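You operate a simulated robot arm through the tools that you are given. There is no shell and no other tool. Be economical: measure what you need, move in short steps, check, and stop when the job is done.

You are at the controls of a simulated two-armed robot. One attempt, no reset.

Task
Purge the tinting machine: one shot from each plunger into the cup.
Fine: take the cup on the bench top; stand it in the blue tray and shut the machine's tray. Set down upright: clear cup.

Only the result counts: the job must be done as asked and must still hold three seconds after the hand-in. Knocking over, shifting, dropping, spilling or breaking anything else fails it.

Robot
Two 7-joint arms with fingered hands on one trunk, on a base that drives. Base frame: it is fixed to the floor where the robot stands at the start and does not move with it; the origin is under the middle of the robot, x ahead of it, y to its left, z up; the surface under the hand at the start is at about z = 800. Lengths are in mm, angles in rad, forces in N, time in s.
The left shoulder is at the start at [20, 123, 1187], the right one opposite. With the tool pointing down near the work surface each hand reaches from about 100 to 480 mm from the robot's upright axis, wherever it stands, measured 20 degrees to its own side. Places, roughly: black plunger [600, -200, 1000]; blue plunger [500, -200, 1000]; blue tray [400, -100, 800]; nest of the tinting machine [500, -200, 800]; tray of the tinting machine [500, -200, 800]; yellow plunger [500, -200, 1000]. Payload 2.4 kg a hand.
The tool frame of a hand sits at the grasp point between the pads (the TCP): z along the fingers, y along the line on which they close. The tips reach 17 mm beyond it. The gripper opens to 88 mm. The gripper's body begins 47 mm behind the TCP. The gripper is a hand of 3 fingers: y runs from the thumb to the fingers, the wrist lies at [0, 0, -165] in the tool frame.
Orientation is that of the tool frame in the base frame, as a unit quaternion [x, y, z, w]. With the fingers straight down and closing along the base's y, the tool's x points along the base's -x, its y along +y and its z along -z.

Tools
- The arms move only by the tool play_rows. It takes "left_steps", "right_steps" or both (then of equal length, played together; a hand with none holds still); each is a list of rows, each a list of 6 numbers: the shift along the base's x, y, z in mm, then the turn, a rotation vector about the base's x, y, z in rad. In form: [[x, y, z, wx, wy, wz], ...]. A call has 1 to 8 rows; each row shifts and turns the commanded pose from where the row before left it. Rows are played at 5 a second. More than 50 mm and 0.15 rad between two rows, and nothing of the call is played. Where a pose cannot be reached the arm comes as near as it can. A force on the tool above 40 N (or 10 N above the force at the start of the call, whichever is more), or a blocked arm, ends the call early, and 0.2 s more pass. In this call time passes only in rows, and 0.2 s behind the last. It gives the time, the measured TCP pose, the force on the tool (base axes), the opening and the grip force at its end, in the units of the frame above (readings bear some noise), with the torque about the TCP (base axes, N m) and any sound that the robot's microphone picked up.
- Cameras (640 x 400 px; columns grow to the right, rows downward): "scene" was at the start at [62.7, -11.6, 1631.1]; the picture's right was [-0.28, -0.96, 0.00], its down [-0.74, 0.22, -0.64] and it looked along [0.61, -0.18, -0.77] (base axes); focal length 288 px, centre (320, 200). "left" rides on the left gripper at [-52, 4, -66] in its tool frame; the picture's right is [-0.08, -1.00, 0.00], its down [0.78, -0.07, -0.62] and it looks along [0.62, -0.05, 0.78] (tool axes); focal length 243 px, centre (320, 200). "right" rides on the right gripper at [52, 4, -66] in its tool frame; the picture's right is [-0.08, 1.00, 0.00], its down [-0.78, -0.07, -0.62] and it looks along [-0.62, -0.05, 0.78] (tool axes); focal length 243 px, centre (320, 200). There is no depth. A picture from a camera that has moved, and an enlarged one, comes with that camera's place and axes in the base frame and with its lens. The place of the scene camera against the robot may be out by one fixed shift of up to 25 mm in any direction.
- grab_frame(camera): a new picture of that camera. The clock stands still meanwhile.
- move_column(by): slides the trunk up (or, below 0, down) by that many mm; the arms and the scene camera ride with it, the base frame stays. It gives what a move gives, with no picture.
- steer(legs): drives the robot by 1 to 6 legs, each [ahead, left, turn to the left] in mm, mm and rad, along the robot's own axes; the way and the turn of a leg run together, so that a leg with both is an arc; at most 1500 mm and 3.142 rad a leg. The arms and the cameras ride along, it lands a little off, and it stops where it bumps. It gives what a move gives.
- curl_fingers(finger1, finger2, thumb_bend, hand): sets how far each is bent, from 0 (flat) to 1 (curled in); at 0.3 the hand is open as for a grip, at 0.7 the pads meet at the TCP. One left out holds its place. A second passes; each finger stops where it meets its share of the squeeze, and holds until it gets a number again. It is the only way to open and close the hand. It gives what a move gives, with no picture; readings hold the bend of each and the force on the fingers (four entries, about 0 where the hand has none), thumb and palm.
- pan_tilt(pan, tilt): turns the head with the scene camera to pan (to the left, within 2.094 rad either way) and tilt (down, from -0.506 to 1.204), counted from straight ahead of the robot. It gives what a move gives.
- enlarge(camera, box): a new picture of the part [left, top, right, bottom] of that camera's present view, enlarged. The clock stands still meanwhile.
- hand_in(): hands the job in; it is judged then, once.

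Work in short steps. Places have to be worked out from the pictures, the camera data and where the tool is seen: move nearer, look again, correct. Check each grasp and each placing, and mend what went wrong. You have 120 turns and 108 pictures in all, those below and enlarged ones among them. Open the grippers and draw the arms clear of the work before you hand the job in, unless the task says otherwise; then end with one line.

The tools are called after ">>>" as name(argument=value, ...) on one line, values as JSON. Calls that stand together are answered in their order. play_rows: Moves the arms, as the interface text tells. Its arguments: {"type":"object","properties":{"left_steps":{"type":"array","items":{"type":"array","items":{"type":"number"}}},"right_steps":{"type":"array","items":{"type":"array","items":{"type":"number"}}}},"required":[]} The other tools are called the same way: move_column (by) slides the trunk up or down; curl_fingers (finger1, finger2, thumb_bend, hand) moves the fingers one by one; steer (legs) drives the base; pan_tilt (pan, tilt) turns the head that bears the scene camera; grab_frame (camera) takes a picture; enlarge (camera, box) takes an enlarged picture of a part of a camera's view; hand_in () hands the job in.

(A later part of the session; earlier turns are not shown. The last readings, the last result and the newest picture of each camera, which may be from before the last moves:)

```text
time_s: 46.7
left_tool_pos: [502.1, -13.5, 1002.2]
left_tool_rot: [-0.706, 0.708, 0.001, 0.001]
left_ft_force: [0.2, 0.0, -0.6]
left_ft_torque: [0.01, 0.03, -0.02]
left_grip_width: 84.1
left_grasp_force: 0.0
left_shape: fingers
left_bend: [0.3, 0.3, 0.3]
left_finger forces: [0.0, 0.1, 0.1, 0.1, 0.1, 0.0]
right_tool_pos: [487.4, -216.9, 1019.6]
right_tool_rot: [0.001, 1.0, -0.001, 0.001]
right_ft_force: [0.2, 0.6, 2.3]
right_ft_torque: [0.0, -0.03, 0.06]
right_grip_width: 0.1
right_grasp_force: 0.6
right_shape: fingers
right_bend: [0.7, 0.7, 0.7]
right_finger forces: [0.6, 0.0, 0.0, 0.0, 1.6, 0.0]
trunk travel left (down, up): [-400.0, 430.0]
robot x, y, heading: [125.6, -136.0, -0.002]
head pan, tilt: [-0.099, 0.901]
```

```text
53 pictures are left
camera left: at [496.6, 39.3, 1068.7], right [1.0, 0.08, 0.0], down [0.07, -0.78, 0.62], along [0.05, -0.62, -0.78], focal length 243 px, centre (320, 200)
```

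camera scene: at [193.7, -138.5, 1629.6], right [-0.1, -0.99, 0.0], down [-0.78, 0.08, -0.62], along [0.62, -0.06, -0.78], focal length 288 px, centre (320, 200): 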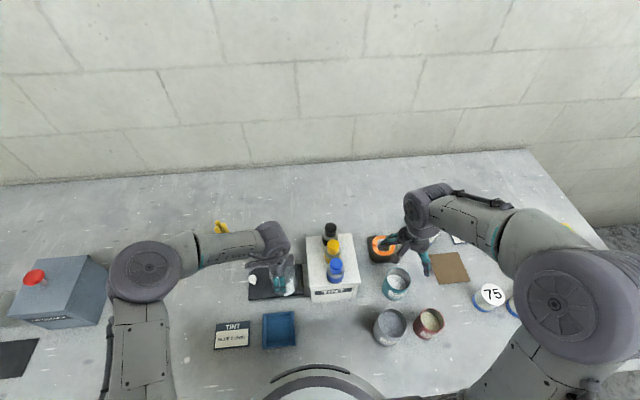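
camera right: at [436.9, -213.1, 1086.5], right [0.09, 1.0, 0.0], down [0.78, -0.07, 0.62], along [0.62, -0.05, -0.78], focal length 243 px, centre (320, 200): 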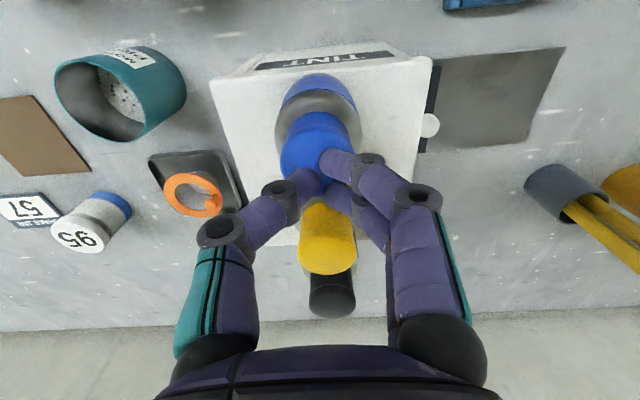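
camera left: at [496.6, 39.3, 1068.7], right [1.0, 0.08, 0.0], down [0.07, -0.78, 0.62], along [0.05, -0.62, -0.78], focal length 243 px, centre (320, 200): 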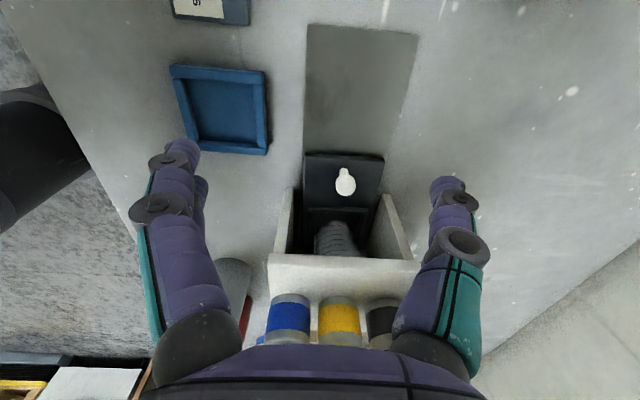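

Light contact at TCP z≈1020, well centred. Now the press, in 5 mm rows.

>>> play_rows(right_steps=[[1, 0, -5, 0, 0, 0], [0, 0, -5, 0, 0, 0], [0, 0, -5, 0, 0, 0], [0, 0, -5, 0, 0, 0]])

>>> grab_frame(camera="right")

```text
time_s: 47.5
left_tool_pos: [500.5, -12.1, 1002.9]
left_tool_rot: [-0.706, 0.709, -0.002, 0.001]
left_ft_force: [-0.5, -0.7, 0.9]
left_ft_torque: [-0.02, 0.0, 0.03]
left_grip_width: 84.2
left_grasp_force: 0.0
left_shape: fingers
left_bend: [0.3, 0.3, 0.3]
left_finger forces: [0.0, 0.0, 0.0, 0.0, 0.1, 0.0]
right_tool_pos: [490.3, -217.7, 1011.0]
right_tool_rot: [0.002, 1.0, 0.001, 0.007]
right_ft_force: [-2.2, -2.7, 19.8]
right_ft_torque: [-0.1, 0.13, 0.01]
right_grip_width: 0.0
right_grasp_force: 10.4
right_shape: fingers
right_bend: [0.74, 0.73, 0.75]
right_finger forces: [5.2, 3.2, 0.1, 0.0, 13.1, 0.0]
trunk travel left (down, up): [-400.0, 430.0]
robot x, y, heading: [127.1, -139.9, -0.003]
head pan, tilt: [-0.099, 0.901]
heard: click
stopped in row 4 (right hand): the force on the tool passed its limit at 44 N (the readings are from after the stop); the commanded pose is now the measured one
```

```text
52 pictures are left
camera right: at [437.6, -212.9, 1077.2], right [0.09, 1.0, 0.0], down [0.77, -0.07, 0.63], along [0.63, -0.05, -0.77], focal length 243 px, centre (320, 200)
```

right: 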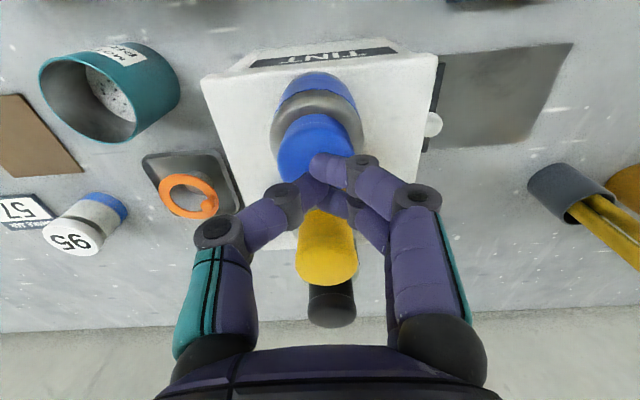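

A click was heard: one blue shot given. I lift straight off and look for spring-back.

>>> play_rows(right_steps=[[0, 0, 10, 0, 0, 0], [0, 0, 20, 0, 0, 0], [0, 0, 25, 0, 0, 0]])

>>> grab_frame(camera="right")

```text
time_s: 48.3
left_tool_pos: [502.2, -12.2, 1002.5]
left_tool_rot: [-0.707, 0.708, 0.0, 0.0]
left_ft_force: [0.5, 0.4, 0.6]
left_ft_torque: [-0.03, -0.02, -0.01]
left_grip_width: 84.1
left_grasp_force: 0.1
left_shape: fingers
left_bend: [0.3, 0.3, 0.3]
left_finger forces: [0.0, 0.1, 0.0, 0.0, 0.0, 0.1]
right_tool_pos: [489.2, -217.2, 1063.8]
right_tool_rot: [0.001, 1.0, 0.0, 0.003]
right_ft_force: [-0.3, -0.3, 0.5]
right_ft_torque: [0.01, 0.03, -0.02]
right_grip_width: 0.0
right_grasp_force: 0.0
right_shape: fingers
right_bend: [0.7, 0.7, 0.7]
right_finger forces: [0.0, 0.1, 0.1, 0.0, 0.0, 0.0]
trunk travel left (down, up): [-400.0, 430.0]
robot x, y, heading: [126.5, -138.7, -0.0]
head pan, tilt: [-0.099, 0.901]
```

```text
51 pictures are left
camera right: at [438.7, -213.5, 1129.4], right [0.09, 1.0, 0.0], down [0.78, -0.07, 0.63], along [0.62, -0.05, -0.78], focal length 243 px, centre (320, 200)
```

right: 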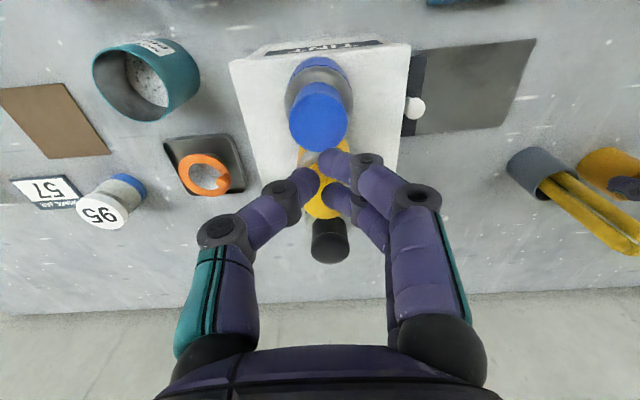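

Blue cap at (490, −218) back up; black at (588, −217), so yellow ≈ (539, −217). I move over yellow and press the same way until the click.

>>> play_rows(right_steps=[[25, 0, 0, 0, 0, 0], [25, 0, 0, 0, 0, 0], [0, 0, -25, 0, 0, 0], [0, 0, -15, 0, 0, 0]])

>>> grab_frame(camera="right")

```text
time_s: 49.3
left_tool_pos: [502.4, -13.4, 1001.3]
left_tool_rot: [-0.707, 0.708, 0.0, 0.001]
left_ft_force: [0.2, -0.7, 0.3]
left_ft_torque: [0.01, 0.0, 0.01]
left_grip_width: 84.4
left_grasp_force: 0.0
left_shape: fingers
left_bend: [0.3, 0.3, 0.3]
left_finger forces: [0.0, 0.1, 0.0, 0.0, 0.0, 0.1]
right_tool_pos: [539.7, -218.6, 1023.3]
right_tool_rot: [0.0, 1.0, 0.001, 0.004]
right_ft_force: [1.0, -0.9, 0.4]
right_ft_torque: [-0.01, 0.0, 0.0]
right_grip_width: 0.1
right_grasp_force: 0.4
right_shape: fingers
right_bend: [0.7, 0.7, 0.7]
right_finger forces: [0.1, 0.0, 0.0, 0.0, 1.0, 0.1]
trunk travel left (down, up): [-400.0, 430.0]
robot x, y, heading: [127.7, -139.6, -0.003]
head pan, tilt: [-0.099, 0.901]
```

```text
50 pictures are left
camera right: at [488.9, -213.2, 1089.3], right [0.09, 1.0, 0.0], down [0.78, -0.07, 0.63], along [0.62, -0.05, -0.78], focal length 243 px, centre (320, 200)
```

right: 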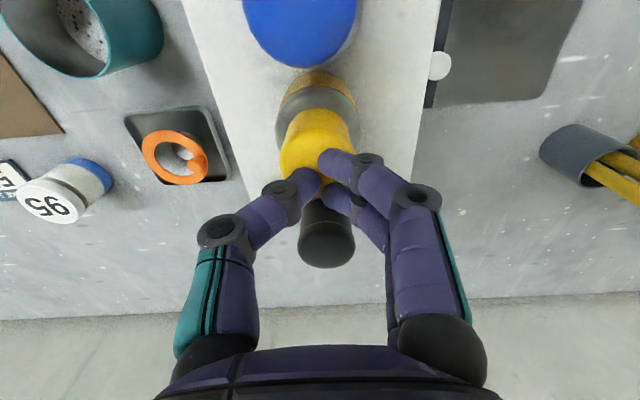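

Same relation as for blue. Pressing yellow.

>>> play_rows(right_steps=[[0, 0, -5, 0, 0, 0], [0, 0, -5, 0, 0, 0], [0, 0, -5, 0, 0, 0], [0, 0, -4, 0, 0, 0]])

```text
time_s: 50.3
left_tool_pos: [499.2, -13.2, 1003.0]
left_tool_rot: [-0.706, 0.708, -0.002, 0.001]
left_ft_force: [-1.1, 0.5, 0.2]
left_ft_torque: [-0.02, 0.03, -0.02]
left_grip_width: 84.2
left_grasp_force: 0.1
left_shape: fingers
left_bend: [0.3, 0.3, 0.3]
left_finger forces: [0.0, 0.0, 0.1, 0.1, 0.0, 0.1]
right_tool_pos: [542.4, -217.3, 1010.5]
right_tool_rot: [0.003, 1.0, 0.002, 0.012]
right_ft_force: [-0.9, -2.8, 43.6]
right_ft_torque: [-0.14, -0.02, 0.02]
right_grip_width: 0.0
right_grasp_force: 25.0
right_shape: fingers
right_bend: [0.74, 0.72, 0.74]
right_finger forces: [12.2, 8.1, 0.0, 0.0, 28.6, 0.0]
trunk travel left (down, up): [-400.0, 430.0]
robot x, y, heading: [129.3, -140.1, -0.007]
head pan, tilt: [-0.099, 0.901]
heard: click
stopped in row 4 (right hand): the force on the tool passed its limit at 44 N (the readings are from after the stop); the commanded pose is now the measured one
```

Yellow clicked. I lift off straight up and move over black.

>>> play_rows(right_steps=[[0, 0, 12, 0, 0, 0], [0, 0, 20, 0, 0, 0], [0, 0, 22, 0, 0, 0], [24, 0, 0, 0, 0, 0], [24, 0, 0, 0, 0, 0], [0, 0, -22, 0, 0, 0], [0, 0, -17, 0, 0, 0]])

>>> grab_frame(camera="right")

```text
time_s: 51.9
left_tool_pos: [500.8, -13.7, 1001.5]
left_tool_rot: [-0.707, 0.707, 0.001, 0.001]
left_ft_force: [0.5, 0.7, -0.2]
left_ft_torque: [-0.02, 0.02, -0.02]
left_grip_width: 84.2
left_grasp_force: 0.0
left_shape: fingers
left_bend: [0.3, 0.3, 0.3]
left_finger forces: [0.1, 0.0, 0.0, 0.0, 0.0, 0.2]
right_tool_pos: [590.6, -215.9, 1023.2]
right_tool_rot: [0.001, 1.0, 0.002, 0.008]
right_ft_force: [-0.1, -0.1, 1.3]
right_ft_torque: [0.01, -0.01, 0.0]
right_grip_width: 0.0
right_grasp_force: 0.7
right_shape: fingers
right_bend: [0.7, 0.7, 0.7]
right_finger forces: [0.0, 0.0, 0.0, 0.1, 1.2, 0.0]
trunk travel left (down, up): [-400.0, 430.0]
robot x, y, heading: [133.3, -139.1, -0.007]
head pan, tilt: [-0.099, 0.901]
```

```text
49 pictures are left
camera right: at [538.2, -212.5, 1088.6], right [0.09, 1.0, 0.0], down [0.77, -0.07, 0.63], along [0.63, -0.05, -0.77], focal length 243 px, centre (320, 200)
```

right: 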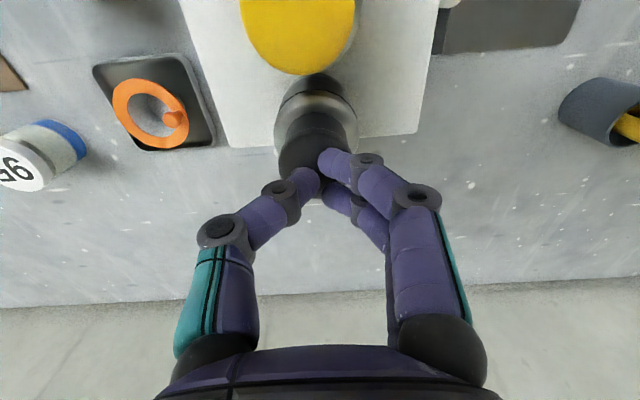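

In place over black with the same alignment. Pressing.

>>> play_rows(right_steps=[[0, 0, -5, 0, 0, 0], [0, 0, -5, 0, 0, 0], [0, 0, -5, 0, 0, 0], [0, 0, -4, 0, 0, 0]])

```text
time_s: 52.9
left_tool_pos: [500.5, -13.6, 1004.0]
left_tool_rot: [-0.706, 0.708, -0.001, 0.001]
left_ft_force: [0.1, -0.1, 0.3]
left_ft_torque: [0.03, 0.02, 0.04]
left_grip_width: 84.1
left_grasp_force: 0.1
left_shape: fingers
left_bend: [0.3, 0.3, 0.3]
left_finger forces: [0.1, 0.1, 0.0, 0.1, 0.0, 0.1]
right_tool_pos: [590.1, -215.8, 1011.2]
right_tool_rot: [0.003, 1.0, 0.002, 0.016]
right_ft_force: [-7.8, -1.9, 28.8]
right_ft_torque: [-0.09, 0.12, -0.01]
right_grip_width: 0.3
right_grasp_force: 14.8
right_shape: fingers
right_bend: [0.72, 0.71, 0.72]
right_finger forces: [7.6, 4.7, 0.0, 0.0, 18.1, 0.1]
trunk travel left (down, up): [-400.0, 430.0]
robot x, y, heading: [130.8, -139.2, -0.0]
head pan, tilt: [-0.099, 0.901]
heard: click
stopped in row 4 (right hand): the force on the tool passed its limit at 43 N (the readings are from after the stop); the commanded pose is now the measured one
```

All three clicked. I lift and retract the right hand, and bring the left hand over the knob.

>>> play_rows(right_steps=[[0, 0, 12, 0, 0, 0], [0, 0, 35, 0, 0, 0], [0, 0, 45, 0, 0, 0], [-30, -20, 15, 0, 0, 0], [-40, -25, 0, 0, 0, 0], [-40, -25, 0, 0, 0, 0], [-40, -25, 0, 0, 0, 0]])

>>> grab_frame(camera="left")

>>> enlarge(camera="scene", box=[220, 190, 400, 310])

```text
time_s: 54.5
left_tool_pos: [503.1, -13.5, 1002.1]
left_tool_rot: [-0.706, 0.708, 0.001, 0.001]
left_ft_force: [0.2, 0.4, 0.3]
left_ft_torque: [0.01, 0.01, -0.01]
left_grip_width: 84.4
left_grasp_force: 0.1
left_shape: fingers
left_bend: [0.3, 0.3, 0.3]
left_finger forces: [0.0, 0.0, 0.0, 0.0, 0.1, 0.1]
right_tool_pos: [442.7, -312.1, 1116.2]
right_tool_rot: [0.002, 1.0, 0.003, 0.014]
right_ft_force: [0.1, -1.0, -0.1]
right_ft_torque: [-0.01, -0.01, 0.0]
right_grip_width: 0.0
right_grasp_force: 0.0
right_shape: fingers
right_bend: [0.7, 0.7, 0.7]
right_finger forces: [0.0, 0.0, 0.0, 0.0, 0.0, 0.1]
trunk travel left (down, up): [-400.0, 430.0]
robot x, y, heading: [128.6, -141.7, 0.002]
head pan, tilt: [-0.099, 0.901]
```

```text
48 pictures are left
camera left: at [496.1, 38.7, 1069.0], right [1.0, 0.08, 0.0], down [0.06, -0.78, 0.62], along [0.05, -0.62, -0.78], focal length 243 px, centre (320, 200)
```

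left: 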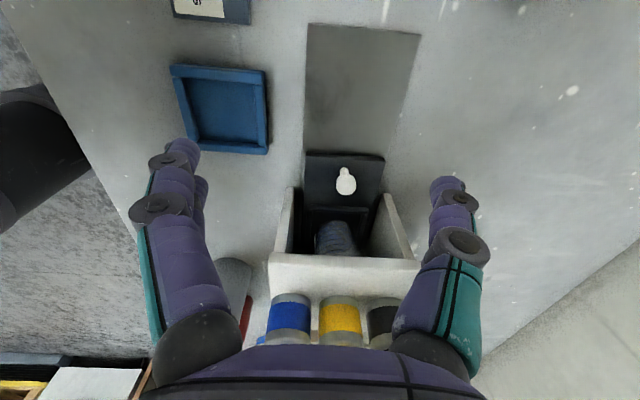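

```text
3.33 times, centred on (310, 250) of scene
camera zoom: at [192.8, -137.7, 1629.7], right [-0.1, -0.99, 0.0], down [-0.78, 0.08, -0.62], along [0.62, -0.06, -0.78], focal length 958 px, centre (353, 33)
```

zoom: 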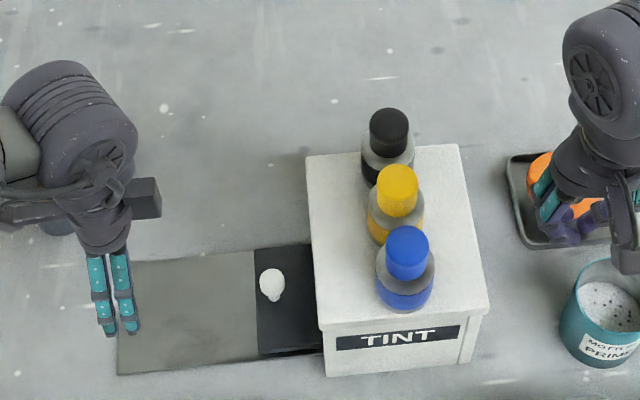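

The cup looks stained and all plungers are up. Next, the left hand cages the knob as before.

>>> play_rows(left_steps=[[13, -28, -28, 0, 0, 0], [13, -28, -28, 0, 0, 0], [12, -28, -28, 0, 0, 0], [0, -17, -18, 0, 0, 0], [0, 0, -34, 0, 0, 0], [0, 0, -30, 0, 0, 0]])

>>> grab_frame(camera="left")

```text
time_s: 55.9
left_tool_pos: [540.5, -116.0, 835.5]
left_tool_rot: [-0.706, 0.708, -0.001, 0.0]
left_ft_force: [0.8, -0.5, 0.7]
left_ft_torque: [0.03, 0.0, -0.01]
left_grip_width: 84.3
left_grasp_force: 0.1
left_shape: fingers
left_bend: [0.3, 0.3, 0.3]
left_finger forces: [0.0, 0.1, 0.1, 0.1, 0.0, 0.1]
right_tool_pos: [442.9, -311.6, 1114.6]
right_tool_rot: [0.002, 1.0, 0.002, 0.014]
right_ft_force: [0.8, 0.0, -0.3]
right_ft_torque: [-0.04, -0.01, 0.0]
right_grip_width: 0.0
right_grasp_force: 0.1
right_shape: fingers
right_bend: [0.7, 0.7, 0.7]
right_finger forces: [0.0, 0.1, 0.0, 0.0, 0.0, 0.0]
trunk travel left (down, up): [-400.0, 430.0]
robot x, y, heading: [127.9, -138.1, -0.0]
head pan, tilt: [-0.099, 0.901]
```

```text
46 pictures are left
camera left: at [534.6, -62.6, 902.6], right [1.0, 0.08, 0.0], down [0.06, -0.78, 0.62], along [0.05, -0.62, -0.78], focal length 243 px, centre (320, 200)
```

left: 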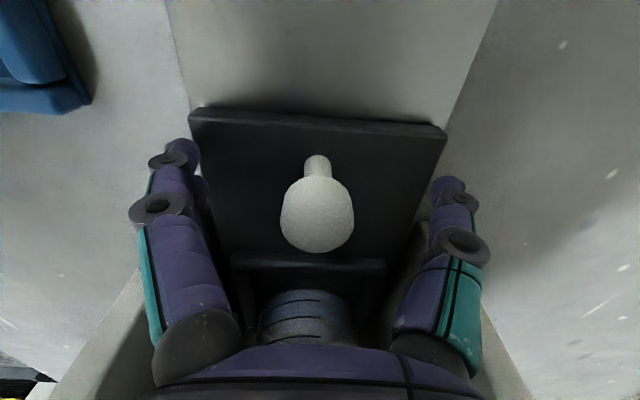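

Well centred. I close around the stem and pull slowly.

>>> curl_fingers(hand="left", finger1=0.68, finger2=0.68, thumb_bend=0.68)

>>> play_rows(left_steps=[[0, 4, 0, 0, 0, 0], [0, 6, 0, 0, 0, 0], [0, 8, 0, 0, 0, 0], [0, 8, 0, 0, 0, 0], [0, 8, 0, 0, 0, 0], [0, 8, 0, 0, 0, 0], [0, 8, 0, 0, 0, 0], [0, 6, 0, 0, 0, 0]])

>>> grab_frame(camera="left")

```text
time_s: 56.9
left_tool_pos: [541.9, -114.1, 835.8]
left_tool_rot: [-0.707, 0.707, 0.0, 0.0]
left_ft_force: [-0.2, -0.7, 7.3]
left_ft_torque: [0.01, 0.03, 0.02]
left_grip_width: 4.4
left_grasp_force: 4.1
left_shape: fingers
left_bend: [0.69, 0.68, 0.68]
left_finger forces: [4.7, 0.2, 0.1, 0.0, 3.9, 0.0]
right_tool_pos: [442.1, -312.0, 1113.8]
right_tool_rot: [0.002, 1.0, 0.003, 0.014]
right_ft_force: [-1.0, 0.4, 0.1]
right_ft_torque: [0.06, 0.02, 0.01]
right_grip_width: 0.0
right_grasp_force: 0.0
right_shape: fingers
right_bend: [0.7, 0.7, 0.7]
right_finger forces: [0.0, 0.0, 0.0, 0.0, 0.0, 0.1]
trunk travel left (down, up): [-400.0, 430.0]
robot x, y, heading: [128.0, -137.7, -0.005]
head pan, tilt: [-0.099, 0.901]
```

```text
time_s: 58.7
left_tool_pos: [540.2, -58.2, 837.3]
left_tool_rot: [-0.706, 0.708, 0.0, 0.0]
left_ft_force: [0.1, -0.4, 9.9]
left_ft_torque: [0.01, -0.04, 0.02]
left_grip_width: 4.4
left_grasp_force: 6.1
left_shape: fingers
left_bend: [0.69, 0.68, 0.68]
left_finger forces: [4.3, 0.3, 0.0, 0.0, 6.7, 0.0]
right_tool_pos: [441.4, -311.5, 1115.1]
right_tool_rot: [0.002, 1.0, 0.002, 0.013]
right_ft_force: [0.5, 0.0, 1.0]
right_ft_torque: [0.0, 0.01, 0.02]
right_grip_width: 0.0
right_grasp_force: 0.1
right_shape: fingers
right_bend: [0.7, 0.7, 0.7]
right_finger forces: [0.1, 0.1, 0.0, 0.1, 0.1, 0.1]
trunk travel left (down, up): [-400.0, 430.0]
robot x, y, heading: [128.6, -138.1, 0.002]
head pan, tilt: [-0.099, 0.901]
```

```text
45 pictures are left
camera left: at [534.1, -6.0, 903.1], right [1.0, 0.08, 0.0], down [0.06, -0.78, 0.62], along [0.05, -0.62, -0.78], focal length 243 px, centre (320, 200)
```

left: 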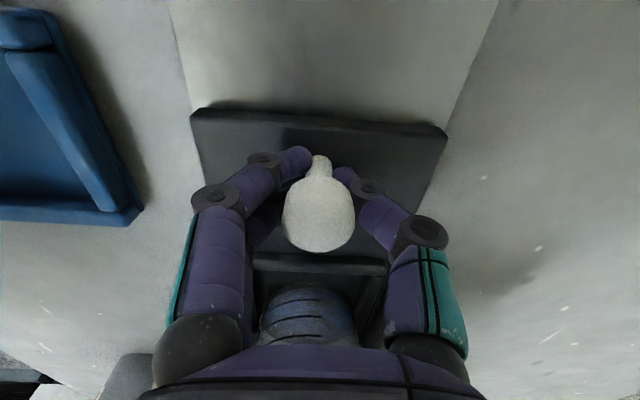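

The tray and cup follow smoothly. I continue to nearly full extension.

>>> play_rows(left_steps=[[0, 5, 0, 0, 0, 0], [0, 8, 0, 0, 0, 0], [0, 8, 0, 0, 0, 0], [0, 8, 0, 0, 0, 0], [0, 8, 0, 0, 0, 0], [0, 8, 0, 0, 0, 0], [0, 7, 0, 0, 0, 0], [0, 4, 0, 0, 0, 0]])

>>> curl_fingers(hand="left", finger1=0.3, finger2=0.3, thumb_bend=0.3)

>>> play_rows(left_steps=[[0, 0, 20, 0, 0, 0], [0, 0, 40, 0, 0, 0], [0, 0, 40, 0, 0, 0], [0, 0, 40, 0, 0, 0], [0, -20, 10, 0, 0, 0]])

>>> grab_frame(camera="left")

>>> enlarge(camera="scene", box=[220, 210, 360, 310])

```text
time_s: 60.5
left_tool_pos: [539.8, -2.9, 836.4]
left_tool_rot: [-0.706, 0.708, 0.001, 0.001]
left_ft_force: [-0.1, 0.7, 6.3]
left_ft_torque: [0.03, -0.03, -0.01]
left_grip_width: 4.4
left_grasp_force: 4.5
left_shape: fingers
left_bend: [0.69, 0.68, 0.68]
left_finger forces: [3.4, 0.0, 0.1, 0.1, 4.8, 0.0]
right_tool_pos: [443.1, -310.7, 1115.7]
right_tool_rot: [0.003, 1.0, 0.002, 0.013]
right_ft_force: [0.5, 0.0, -0.6]
right_ft_torque: [0.01, 0.0, 0.01]
right_grip_width: 0.0
right_grasp_force: 0.1
right_shape: fingers
right_bend: [0.7, 0.7, 0.7]
right_finger forces: [0.0, 0.0, 0.0, 0.1, 0.1, 0.0]
trunk travel left (down, up): [-400.0, 430.0]
robot x, y, heading: [128.4, -141.0, -0.003]
head pan, tilt: [-0.099, 0.901]
```

```text
time_s: 61.5
left_tool_pos: [539.1, -3.0, 837.1]
left_tool_rot: [-0.706, 0.708, 0.001, 0.001]
left_ft_force: [4.4, -1.2, 15.1]
left_ft_torque: [0.11, 0.37, -0.05]
left_grip_width: 63.1
left_grasp_force: 7.6
left_shape: fingers
left_bend: [0.69, 0.3, 0.3]
left_finger forces: [15.0, 0.0, 0.0, 0.1, 0.0, 0.1]
right_tool_pos: [442.3, -312.2, 1115.7]
right_tool_rot: [0.002, 1.0, 0.002, 0.013]
right_ft_force: [0.0, 0.1, 0.6]
right_ft_torque: [0.03, 0.0, 0.0]
right_grip_width: 0.1
right_grasp_force: 0.0
right_shape: fingers
right_bend: [0.7, 0.7, 0.7]
right_finger forces: [0.1, 0.0, 0.0, 0.0, 0.0, 0.0]
trunk travel left (down, up): [-400.0, 430.0]
robot x, y, heading: [129.1, -141.3, -0.0]
head pan, tilt: [-0.099, 0.901]
```

```text
time_s: 62.7
left_tool_pos: [538.9, -23.1, 986.1]
left_tool_rot: [-0.707, 0.707, 0.0, 0.0]
left_ft_force: [-0.8, 0.1, 0.5]
left_ft_torque: [0.0, 0.04, 0.02]
left_grip_width: 84.2
left_grasp_force: 0.1
left_shape: fingers
left_bend: [0.3, 0.3, 0.3]
left_finger forces: [0.0, 0.0, 0.0, 0.1, 0.1, 0.0]
right_tool_pos: [442.8, -311.8, 1114.4]
right_tool_rot: [0.003, 1.0, 0.002, 0.013]
right_ft_force: [-1.1, -0.2, 0.3]
right_ft_torque: [-0.05, 0.01, -0.01]
right_grip_width: 0.1
right_grasp_force: 0.1
right_shape: fingers
right_bend: [0.7, 0.7, 0.7]
right_finger forces: [0.0, 0.0, 0.0, 0.0, 0.1, 0.0]
trunk travel left (down, up): [-400.0, 430.0]
robot x, y, heading: [127.8, -141.2, -0.003]
head pan, tilt: [-0.099, 0.901]
```

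```text
44 pictures are left
camera left: at [533.6, 29.3, 1053.1], right [1.0, 0.08, 0.0], down [0.06, -0.78, 0.62], along [0.05, -0.62, -0.78], focal length 243 px, centre (320, 200)
```

left: 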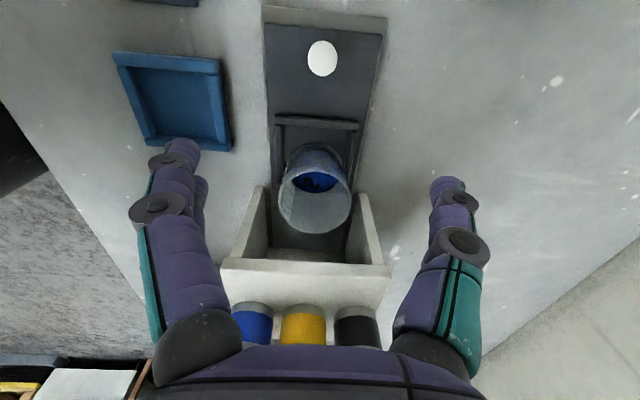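

```text
4.00 times, centred on (290, 260) of scene
camera zoom: at [193.8, -137.8, 1629.6], right [-0.1, -0.99, 0.0], down [-0.78, 0.08, -0.62], along [0.62, -0.06, -0.78], focal length 1150 px, centre (440, -40)
```

zoom: 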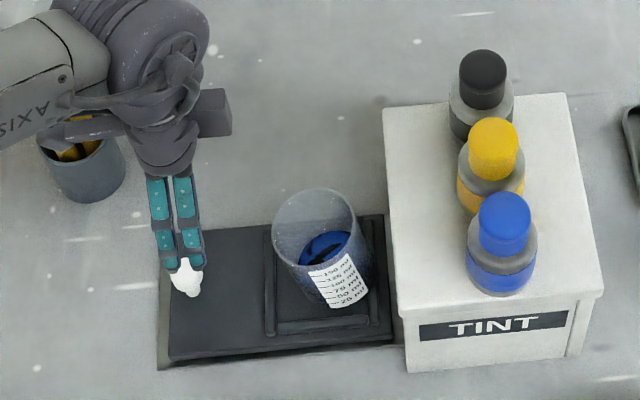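

The cup holds the mixed tint, upright. Rim centre about (540, −93). I move over it and lower to TCP z≈873.

>>> play_rows(left_steps=[[0, -35, 0, 0, 0, 0], [1, -34, 0, 0, 0, 0], [0, 0, -35, 0, 0, 0], [0, 0, -30, 0, 0, 0]])

>>> grab_frame(camera="left")

```text
time_s: 63.7
left_tool_pos: [540.4, -91.7, 919.7]
left_tool_rot: [-0.706, 0.708, 0.0, 0.0]
left_ft_force: [-0.4, 0.1, 0.3]
left_ft_torque: [0.02, -0.02, -0.02]
left_grip_width: 84.3
left_grasp_force: 0.0
left_shape: fingers
left_bend: [0.3, 0.3, 0.3]
left_finger forces: [0.0, 0.1, 0.0, 0.1, 0.0, 0.1]
right_tool_pos: [442.1, -311.7, 1114.8]
right_tool_rot: [0.002, 1.0, 0.001, 0.012]
right_ft_force: [0.0, -0.1, -0.6]
right_ft_torque: [-0.02, 0.0, 0.02]
right_grip_width: 0.1
right_grasp_force: 0.0
right_shape: fingers
right_bend: [0.7, 0.7, 0.7]
right_finger forces: [0.0, 0.1, 0.1, 0.1, 0.0, 0.0]
trunk travel left (down, up): [-400.0, 430.0]
robot x, y, heading: [128.7, -139.7, -0.002]
head pan, tilt: [-0.099, 0.901]
```

```text
42 pictures are left
camera left: at [535.5, -39.1, 986.3], right [1.0, 0.08, 0.0], down [0.06, -0.78, 0.62], along [0.05, -0.62, -0.78], focal length 243 px, centre (320, 200)
```

left: 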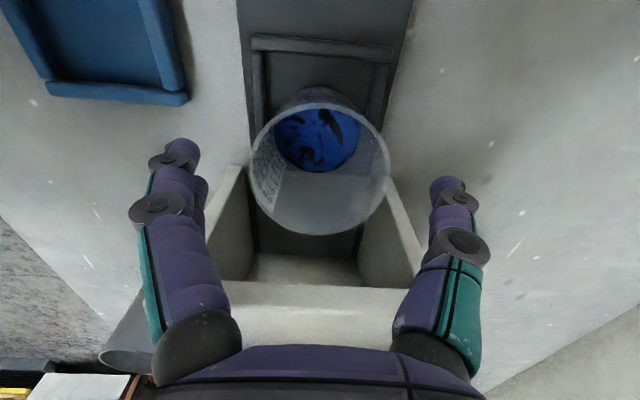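

Rim centre (539, −91), liquid well below the rim. Lower the last 46 mm and close.

>>> play_rows(left_steps=[[-1, 0, -24, 0, 0, 0], [0, 0, -22, 0, 0, 0]])

>>> curl_fingers(hand="left", finger1=0.53, finger2=0.53, thumb_bend=0.53)

>>> grab_frame(camera="left")

```text
time_s: 64.3
left_tool_pos: [541.1, -91.8, 874.5]
left_tool_rot: [-0.706, 0.708, 0.0, 0.0]
left_ft_force: [-0.5, -0.2, 0.4]
left_ft_torque: [0.0, -0.01, -0.01]
left_grip_width: 84.8
left_grasp_force: 0.4
left_shape: fingers
left_bend: [0.3, 0.3, 0.3]
left_finger forces: [0.0, 0.1, 0.0, 0.0, 0.2, 0.1]
right_tool_pos: [442.9, -310.4, 1115.3]
right_tool_rot: [0.003, 1.0, 0.001, 0.012]
right_ft_force: [-0.4, 1.0, 0.0]
right_ft_torque: [-0.01, 0.0, 0.02]
right_grip_width: 0.0
right_grasp_force: 0.1
right_shape: fingers
right_bend: [0.7, 0.7, 0.7]
right_finger forces: [0.0, 0.0, 0.1, 0.0, 0.1, 0.1]
trunk travel left (down, up): [-400.0, 430.0]
robot x, y, heading: [129.3, -138.1, -0.005]
head pan, tilt: [-0.099, 0.901]
```

```text
time_s: 65.3
left_tool_pos: [540.0, -90.1, 874.5]
left_tool_rot: [-0.707, 0.708, 0.0, 0.001]
left_ft_force: [-0.2, 0.2, 3.9]
left_ft_torque: [0.01, -0.01, 0.01]
left_grip_width: 42.2
left_grasp_force: 8.6
left_shape: fingers
left_bend: [0.52, 0.48, 0.51]
left_finger forces: [1.7, 6.5, 0.1, 0.1, 9.1, 0.1]
right_tool_pos: [443.1, -312.4, 1114.8]
right_tool_rot: [0.003, 1.0, 0.001, 0.013]
right_ft_force: [0.5, 0.1, -0.3]
right_ft_torque: [0.01, 0.04, -0.03]
right_grip_width: 0.1
right_grasp_force: 0.1
right_shape: fingers
right_bend: [0.7, 0.7, 0.7]
right_finger forces: [0.1, 0.0, 0.0, 0.0, 0.0, 0.1]
trunk travel left (down, up): [-400.0, 430.0]
robot x, y, heading: [130.6, -140.3, 0.002]
head pan, tilt: [-0.099, 0.901]
```

```text
41 pictures are left
camera left: at [534.5, -38.2, 941.4], right [1.0, 0.08, 0.0], down [0.06, -0.78, 0.62], along [0.05, -0.62, -0.78], focal length 243 px, centre (320, 200)
```

left: 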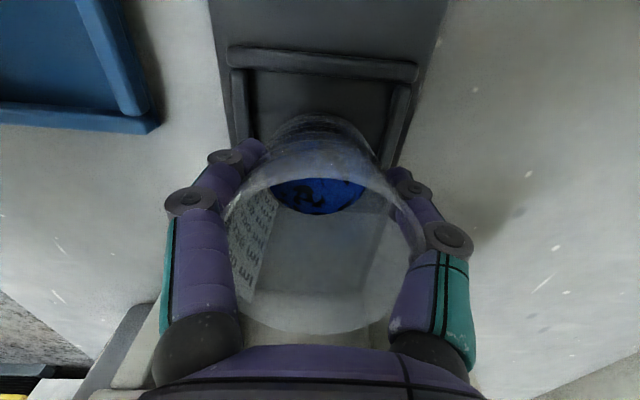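

Held with ~9 N. A slow test lift.

>>> play_rows(left_steps=[[0, 0, 5, 0, 0, 0], [0, 0, 8, 0, 0, 0], [0, 0, 10, 0, 0, 0], [0, 0, 12, 0, 0, 0], [0, 0, 10, 0, 0, 0]])

>>> grab_frame(camera="left")

>>> enlarge(camera="scene", box=[220, 210, 360, 350])

```text
time_s: 66.5
left_tool_pos: [540.5, -91.7, 920.2]
left_tool_rot: [-0.707, 0.708, 0.001, 0.001]
left_ft_force: [-0.2, -0.4, -0.3]
left_ft_torque: [0.02, 0.02, -0.02]
left_grip_width: 42.3
left_grasp_force: 7.4
left_shape: fingers
left_bend: [0.52, 0.48, 0.51]
left_finger forces: [1.5, 5.9, 0.0, 0.0, 7.5, 0.0]
right_tool_pos: [442.7, -311.8, 1114.8]
right_tool_rot: [0.004, 1.0, 0.002, 0.012]
right_ft_force: [-0.1, 0.2, 0.7]
right_ft_torque: [0.01, 0.02, 0.0]
right_grip_width: 0.0
right_grasp_force: 0.1
right_shape: fingers
right_bend: [0.7, 0.7, 0.7]
right_finger forces: [0.0, 0.0, 0.1, 0.0, 0.1, 0.1]
trunk travel left (down, up): [-400.0, 430.0]
robot x, y, heading: [130.6, -140.6, -0.004]
head pan, tilt: [-0.099, 0.901]
```

```text
40 pictures are left
camera left: at [534.6, -39.1, 987.2], right [1.0, 0.08, 0.0], down [0.06, -0.78, 0.62], along [0.05, -0.62, -0.78], focal length 243 px, centre (320, 200)
```

left: 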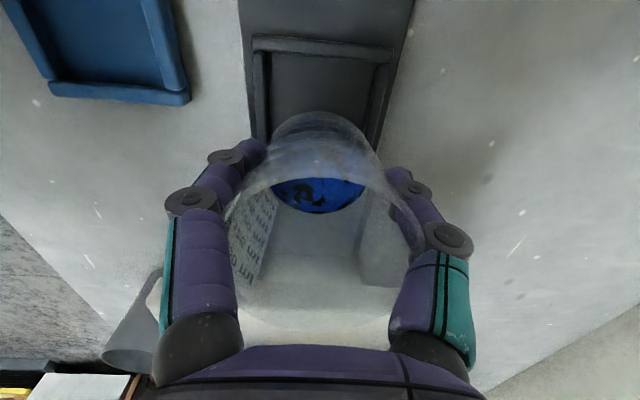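

```text
2.86 times, centred on (290, 280) of scene
camera zoom: at [193.7, -137.3, 1629.6], right [-0.1, -0.99, 0.0], down [-0.78, 0.08, -0.62], along [0.62, -0.06, -0.78], focal length 821 px, centre (406, -29)
```

zoom: 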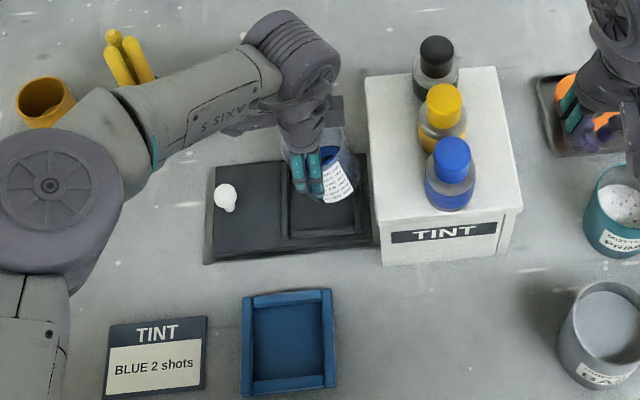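

Stable lift. Blue tray centre judged at about (403, −54). I carry the cup there level and slowly.

>>> play_rows(left_steps=[[0, 0, 8, 0, 0, 0], [-8, 2, 6, 0, 0, 0], [-15, 4, 0, 0, 0, 0], [-18, 5, 0, 0, 0, 0], [-20, 6, 0, 0, 0, 0], [-20, 6, 0, 0, 0, 0], [-18, 5, 0, 0, 0, 0], [-10, 3, 0, 0, 0, 0]])

>>> grab_frame(camera="left")

```text
time_s: 68.3
left_tool_pos: [431.8, -61.3, 934.9]
left_tool_rot: [-0.706, 0.708, 0.001, 0.0]
left_ft_force: [-0.6, 0.0, -0.4]
left_ft_torque: [0.0, 0.02, 0.01]
left_grip_width: 42.2
left_grasp_force: 7.1
left_shape: fingers
left_bend: [0.52, 0.48, 0.51]
left_finger forces: [1.5, 5.7, 0.0, 0.1, 7.3, 0.0]
right_tool_pos: [442.0, -312.7, 1115.6]
right_tool_rot: [0.003, 1.0, 0.001, 0.013]
right_ft_force: [-0.8, 0.2, -0.3]
right_ft_torque: [-0.03, 0.02, -0.01]
right_grip_width: 0.0
right_grasp_force: 0.1
right_shape: fingers
right_bend: [0.7, 0.7, 0.7]
right_finger forces: [0.0, 0.1, 0.0, 0.1, 0.0, 0.1]
trunk travel left (down, up): [-400.0, 430.0]
robot x, y, heading: [127.4, -138.8, -0.004]
head pan, tilt: [-0.099, 0.901]
```

```text
38 pictures are left
camera left: at [425.1, -8.0, 1000.8], right [1.0, 0.08, 0.0], down [0.07, -0.78, 0.62], along [0.05, -0.62, -0.78], focal length 243 px, centre (320, 200)
```

left: 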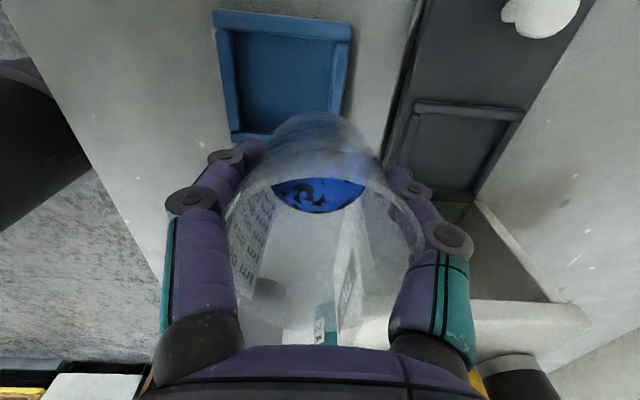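

Tray centre recomputed as (403, −56). I move over it and lower partway.

>>> play_rows(left_steps=[[-12, 2, 0, 0, 0, 0], [-12, 2, 0, 0, 0, 0], [-5, 1, -10, 0, 0, 0], [0, 0, -15, 0, 0, 0], [0, 0, -15, 0, 0, 0]])

>>> grab_frame(camera="left")

>>> enlarge(camera="scene", box=[220, 250, 360, 370])

```text
time_s: 69.5
left_tool_pos: [403.1, -55.3, 893.9]
left_tool_rot: [0.707, -0.707, 0.0, 0.0]
left_ft_force: [0.3, 0.3, -0.5]
left_ft_torque: [0.01, -0.02, -0.02]
left_grip_width: 42.1
left_grasp_force: 7.1
left_shape: fingers
left_bend: [0.52, 0.48, 0.51]
left_finger forces: [1.4, 5.6, 0.0, 0.0, 7.1, 0.0]
right_tool_pos: [442.8, -312.2, 1115.9]
right_tool_rot: [0.002, 1.0, 0.002, 0.012]
right_ft_force: [0.3, -0.4, 0.3]
right_ft_torque: [0.01, -0.02, 0.0]
right_grip_width: 0.0
right_grasp_force: 0.0
right_shape: fingers
right_bend: [0.7, 0.7, 0.7]
right_finger forces: [0.0, 0.0, 0.1, 0.0, 0.1, 0.1]
trunk travel left (down, up): [-400.0, 430.0]
robot x, y, heading: [129.6, -143.4, -0.002]
head pan, tilt: [-0.099, 0.901]
```

```text
37 pictures are left
camera left: at [396.5, -2.9, 960.7], right [1.0, 0.08, 0.0], down [0.06, -0.78, 0.62], along [0.05, -0.62, -0.78], focal length 243 px, centre (320, 200)
```

left: 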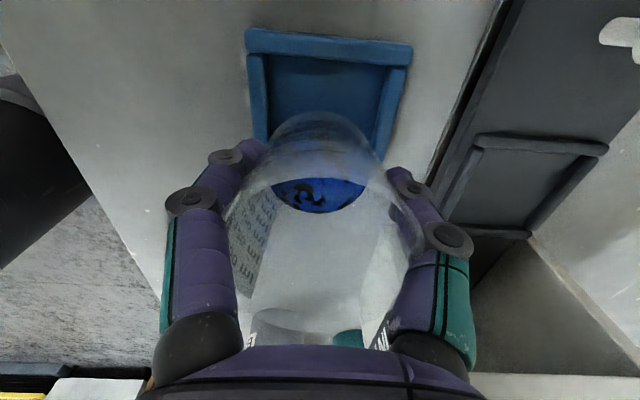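

```text
3.33 times, centred on (290, 310) of scene
camera zoom: at [193.7, -137.3, 1629.6], right [-0.1, -0.99, 0.0], down [-0.78, 0.08, -0.62], along [0.62, -0.06, -0.78], focal length 958 px, centre (420, -167)
```

zoom: 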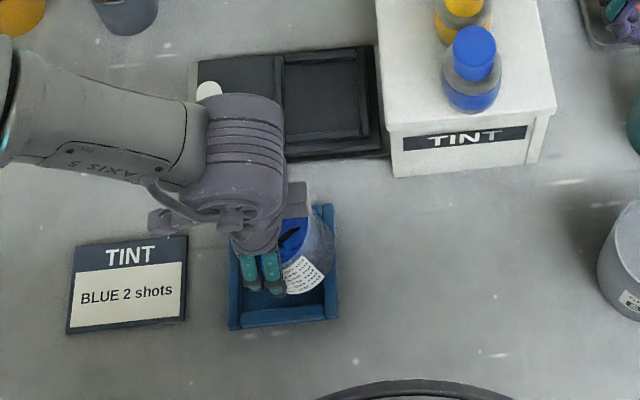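

Well centred over the tray. Lowering gently to contact.

>>> play_rows(left_steps=[[0, 0, -10, 0, 0, 0], [0, 0, -8, 0, 0, 0], [0, 0, -4, 0, 0, 0], [0, 0, -2, 0, 0, 0]])

>>> grab_frame(camera="left")

```text
time_s: 70.5
left_tool_pos: [401.1, -55.3, 870.6]
left_tool_rot: [-0.707, 0.708, 0.0, 0.0]
left_ft_force: [0.4, 0.3, -0.1]
left_ft_torque: [0.05, 0.0, 0.01]
left_grip_width: 42.3
left_grasp_force: 6.5
left_shape: fingers
left_bend: [0.52, 0.48, 0.51]
left_finger forces: [1.3, 5.5, 0.1, 0.0, 7.0, 0.1]
right_tool_pos: [442.2, -312.3, 1115.4]
right_tool_rot: [0.003, 1.0, 0.001, 0.013]
right_ft_force: [0.5, 0.0, 0.2]
right_ft_torque: [0.0, -0.01, 0.02]
right_grip_width: 0.2
right_grasp_force: 0.0
right_shape: fingers
right_bend: [0.7, 0.7, 0.7]
right_finger forces: [0.0, 0.0, 0.0, 0.0, 0.0, 0.0]
trunk travel left (down, up): [-400.0, 430.0]
robot x, y, heading: [127.2, -138.6, -0.004]
head pan, tilt: [-0.099, 0.901]
```

```text
35 pictures are left
camera left: at [396.7, -3.3, 936.5], right [1.0, 0.08, 0.0], down [0.06, -0.78, 0.62], along [0.05, -0.62, -0.78], focal length 243 px, centre (320, 200)
```

left: 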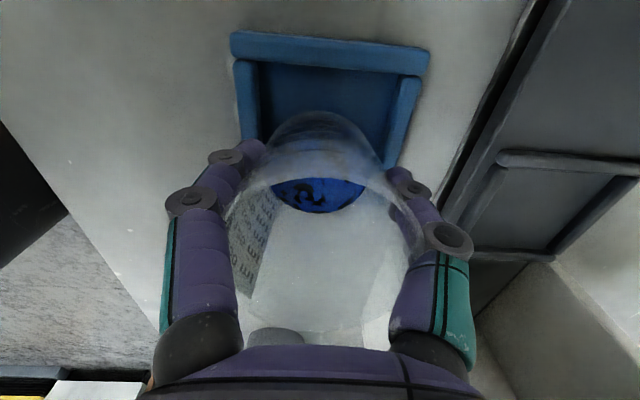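

No contact yet; I continue in 2 mm steps.

>>> play_rows(left_steps=[[0, 0, -2, 0, 0, 0], [0, 0, -2, 0, 0, 0], [0, 0, -2, 0, 0, 0]])

```text
time_s: 71.3
left_tool_pos: [403.2, -55.4, 864.5]
left_tool_rot: [-0.706, 0.708, 0.0, 0.002]
left_ft_force: [3.3, 6.4, 15.1]
left_ft_torque: [-0.28, 0.18, 0.01]
left_grip_width: 42.2
left_grasp_force: 11.4
left_shape: fingers
left_bend: [0.52, 0.48, 0.52]
left_finger forces: [2.8, 7.6, 0.0, 0.1, 13.1, 0.1]
right_tool_pos: [441.9, -311.9, 1114.9]
right_tool_rot: [0.003, 1.0, 0.001, 0.013]
right_ft_force: [0.3, 0.5, 0.4]
right_ft_torque: [0.01, 0.02, 0.03]
right_grip_width: 0.0
right_grasp_force: 0.1
right_shape: fingers
right_bend: [0.7, 0.7, 0.7]
right_finger forces: [0.0, 0.0, 0.0, 0.0, 0.1, 0.0]
trunk travel left (down, up): [-400.0, 430.0]
robot x, y, heading: [129.6, -137.2, -0.005]
head pan, tilt: [-0.099, 0.901]
```

Contact at base z≈805 with some sideways force (+y, +x). I check the picture before releasing.

>>> grab_frame(camera="left")

>>> enlarge(camera="scene", box=[250, 270, 340, 340])

>>> enlarge(camera="left", box=[210, 0, 450, 180])

```text
34 pictures are left
camera left: at [396.6, -2.1, 931.2], right [1.0, 0.08, 0.0], down [0.06, -0.78, 0.62], along [0.05, -0.62, -0.78], focal length 243 px, centre (320, 200)
```

left: 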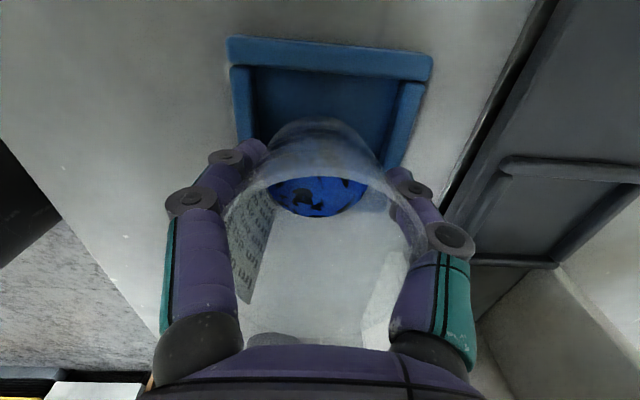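

```text
5.71 times, centred on (295, 305) of scene
camera zoom: at [193.2, -136.1, 1629.9], right [-0.1, -0.99, 0.0], down [-0.78, 0.08, -0.62], along [0.62, -0.06, -0.78], focal length 1643 px, centre (463, -400)
```

zoom: 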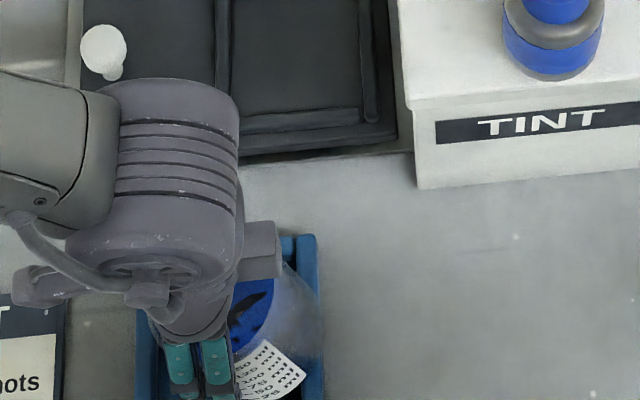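

```text
2.22 times, centred on (330, 90) of left
camera zoom: at [396.6, -2.1, 931.2], right [1.0, 0.08, 0.0], down [0.06, -0.78, 0.62], along [0.05, -0.62, -0.78], focal length 539 px, centre (298, 444)
```

zoom: 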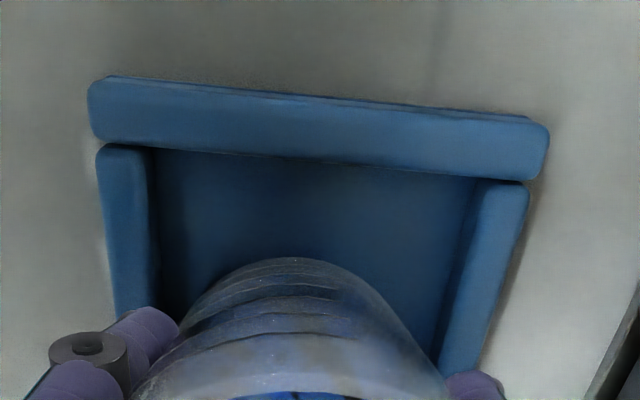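

The cup may be tilted a little in the grip (bottom towards −y). Before releasing I want a side view, so I bring the right hand's camera round to look along +y at the cup.

>>> play_rows(right_steps=[[-5, 5, -10, 0, 0, 0.14], [-5, 5, -10, 0, 0, 0.14], [-5, 5, -10, 0, 0, 0.14], [-5, 5, -10, 0, 0, 0.14], [-5, 5, -10, 0, 0, 0.14], [-5, 5, -10, 0, 0, 0.14], [-5, 5, -10, 0, 0, 0.14], [-5, 5, -10, 0, 0, 0.14]])

>>> grab_frame(camera="right")

```text
time_s: 73.1
left_tool_pos: [400.2, -54.8, 865.4]
left_tool_rot: [-0.707, 0.708, 0.0, 0.0]
left_ft_force: [4.4, 7.7, 16.9]
left_ft_torque: [-0.28, 0.11, -0.01]
left_grip_width: 42.2
left_grasp_force: 13.0
left_shape: fingers
left_bend: [0.52, 0.49, 0.52]
left_finger forces: [3.0, 7.5, 0.1, 0.1, 15.4, 0.0]
right_tool_pos: [402.3, -270.5, 1035.0]
right_tool_rot: [-0.53, 0.848, 0.009, 0.01]
right_ft_force: [0.3, 0.0, -0.6]
right_ft_torque: [0.0, 0.01, 0.0]
right_grip_width: 0.2
right_grasp_force: 0.1
right_shape: fingers
right_bend: [0.7, 0.7, 0.7]
right_finger forces: [0.1, 0.0, 0.0, 0.0, 0.1, 0.0]
trunk travel left (down, up): [-400.0, 430.0]
robot x, y, heading: [128.4, -138.2, -0.003]
head pan, tilt: [-0.099, 0.901]
```

```text
31 pictures are left
camera right: at [376.1, -317.4, 1099.3], right [-0.86, 0.51, 0.01], down [0.4, 0.66, 0.64], along [0.32, 0.55, -0.77], focal length 243 px, centre (320, 200)
```

right: 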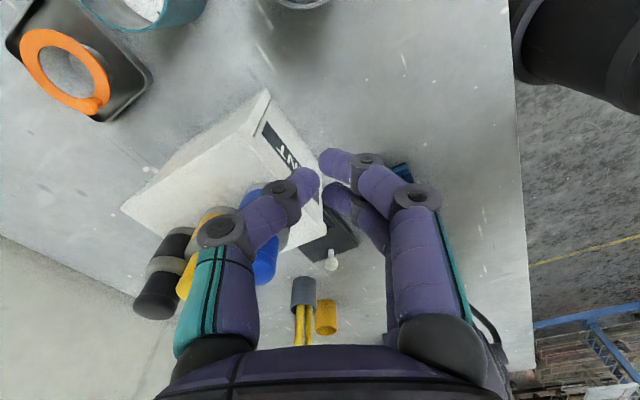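

Fingers block the view; I open the right hand, finish the turn, and lower a bit.

>>> curl_fingers(hand="right", finger1=0.2, finger2=0.2, thumb_bend=0.2)

>>> play_rows(right_steps=[[0, 5, -25, 0, 0, 0.14], [0, 5, -25, 0, 0, 0.14], [0, 5, -25, 0, 0, 0.14]])

>>> grab_frame(camera="right")

```text
time_s: 74.1
left_tool_pos: [402.0, -55.5, 865.0]
left_tool_rot: [-0.706, 0.708, -0.001, 0.0]
left_ft_force: [5.1, 7.2, 17.3]
left_ft_torque: [-0.28, 0.11, 0.0]
left_grip_width: 42.3
left_grasp_force: 12.5
left_shape: fingers
left_bend: [0.52, 0.49, 0.52]
left_finger forces: [3.1, 7.5, 0.0, 0.1, 14.3, 0.0]
right_tool_pos: [401.5, -270.1, 1034.2]
right_tool_rot: [-0.529, 0.848, 0.008, 0.009]
right_ft_force: [-0.6, 0.3, -0.7]
right_ft_torque: [0.01, -0.01, 0.02]
right_grip_width: 98.0
right_grasp_force: 0.1
right_shape: fingers
right_bend: [0.2, 0.2, 0.2]
right_finger forces: [0.0, 0.0, 0.0, 0.1, 0.0, 0.0]
trunk travel left (down, up): [-400.0, 430.0]
robot x, y, heading: [128.0, -140.9, 0.002]
head pan, tilt: [-0.099, 0.901]
```

```text
time_s: 74.9
left_tool_pos: [402.7, -55.6, 864.3]
left_tool_rot: [-0.706, 0.708, 0.0, 0.0]
left_ft_force: [3.0, 7.8, 16.0]
left_ft_torque: [-0.23, 0.1, 0.01]
left_grip_width: 42.3
left_grasp_force: 12.4
left_shape: fingers
left_bend: [0.52, 0.49, 0.52]
left_finger forces: [3.0, 7.4, 0.0, 0.0, 14.2, 0.0]
right_tool_pos: [401.3, -256.2, 959.3]
right_tool_rot: [-0.695, 0.719, 0.009, 0.007]
right_ft_force: [0.6, -0.1, -0.4]
right_ft_torque: [0.02, -0.02, 0.0]
right_grip_width: 98.1
right_grasp_force: 0.1
right_shape: fingers
right_bend: [0.2, 0.2, 0.2]
right_finger forces: [0.0, 0.0, 0.0, 0.1, 0.0, 0.0]
trunk travel left (down, up): [-400.0, 430.0]
robot x, y, heading: [129.1, -138.0, -0.003]
head pan, tilt: [-0.099, 0.901]
```

```text
30 pictures are left
camera right: at [396.9, -309.6, 1024.6], right [-0.99, 0.12, 0.01], down [0.09, 0.76, 0.64], along [0.07, 0.64, -0.77], focal length 243 px, centre (320, 200)
```

right: 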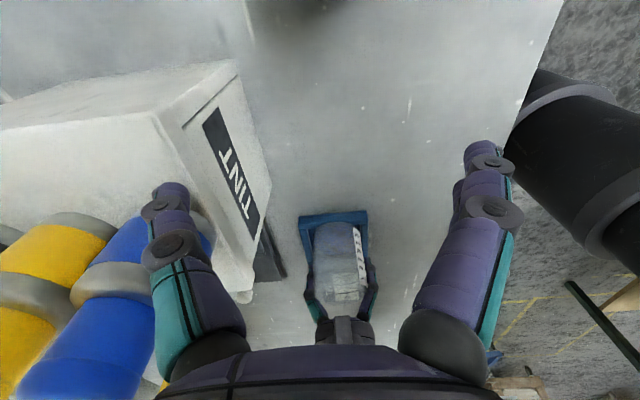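

I zoom on the cup base against the tray's near bar.

>>> enlarge(camera="right", box=[280, 195, 400, 335])

```text
2.86 times, centred on (340, 265) of right
camera zoom: at [396.9, -309.6, 1024.6], right [-0.99, 0.12, 0.01], down [0.09, 0.76, 0.64], along [0.07, 0.64, -0.77], focal length 693 px, centre (263, 14)
```

zoom: 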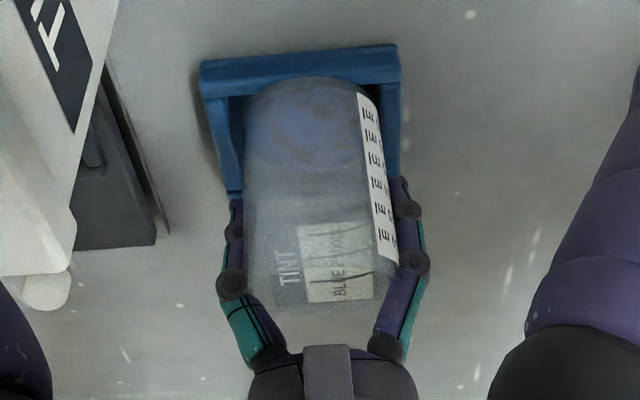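

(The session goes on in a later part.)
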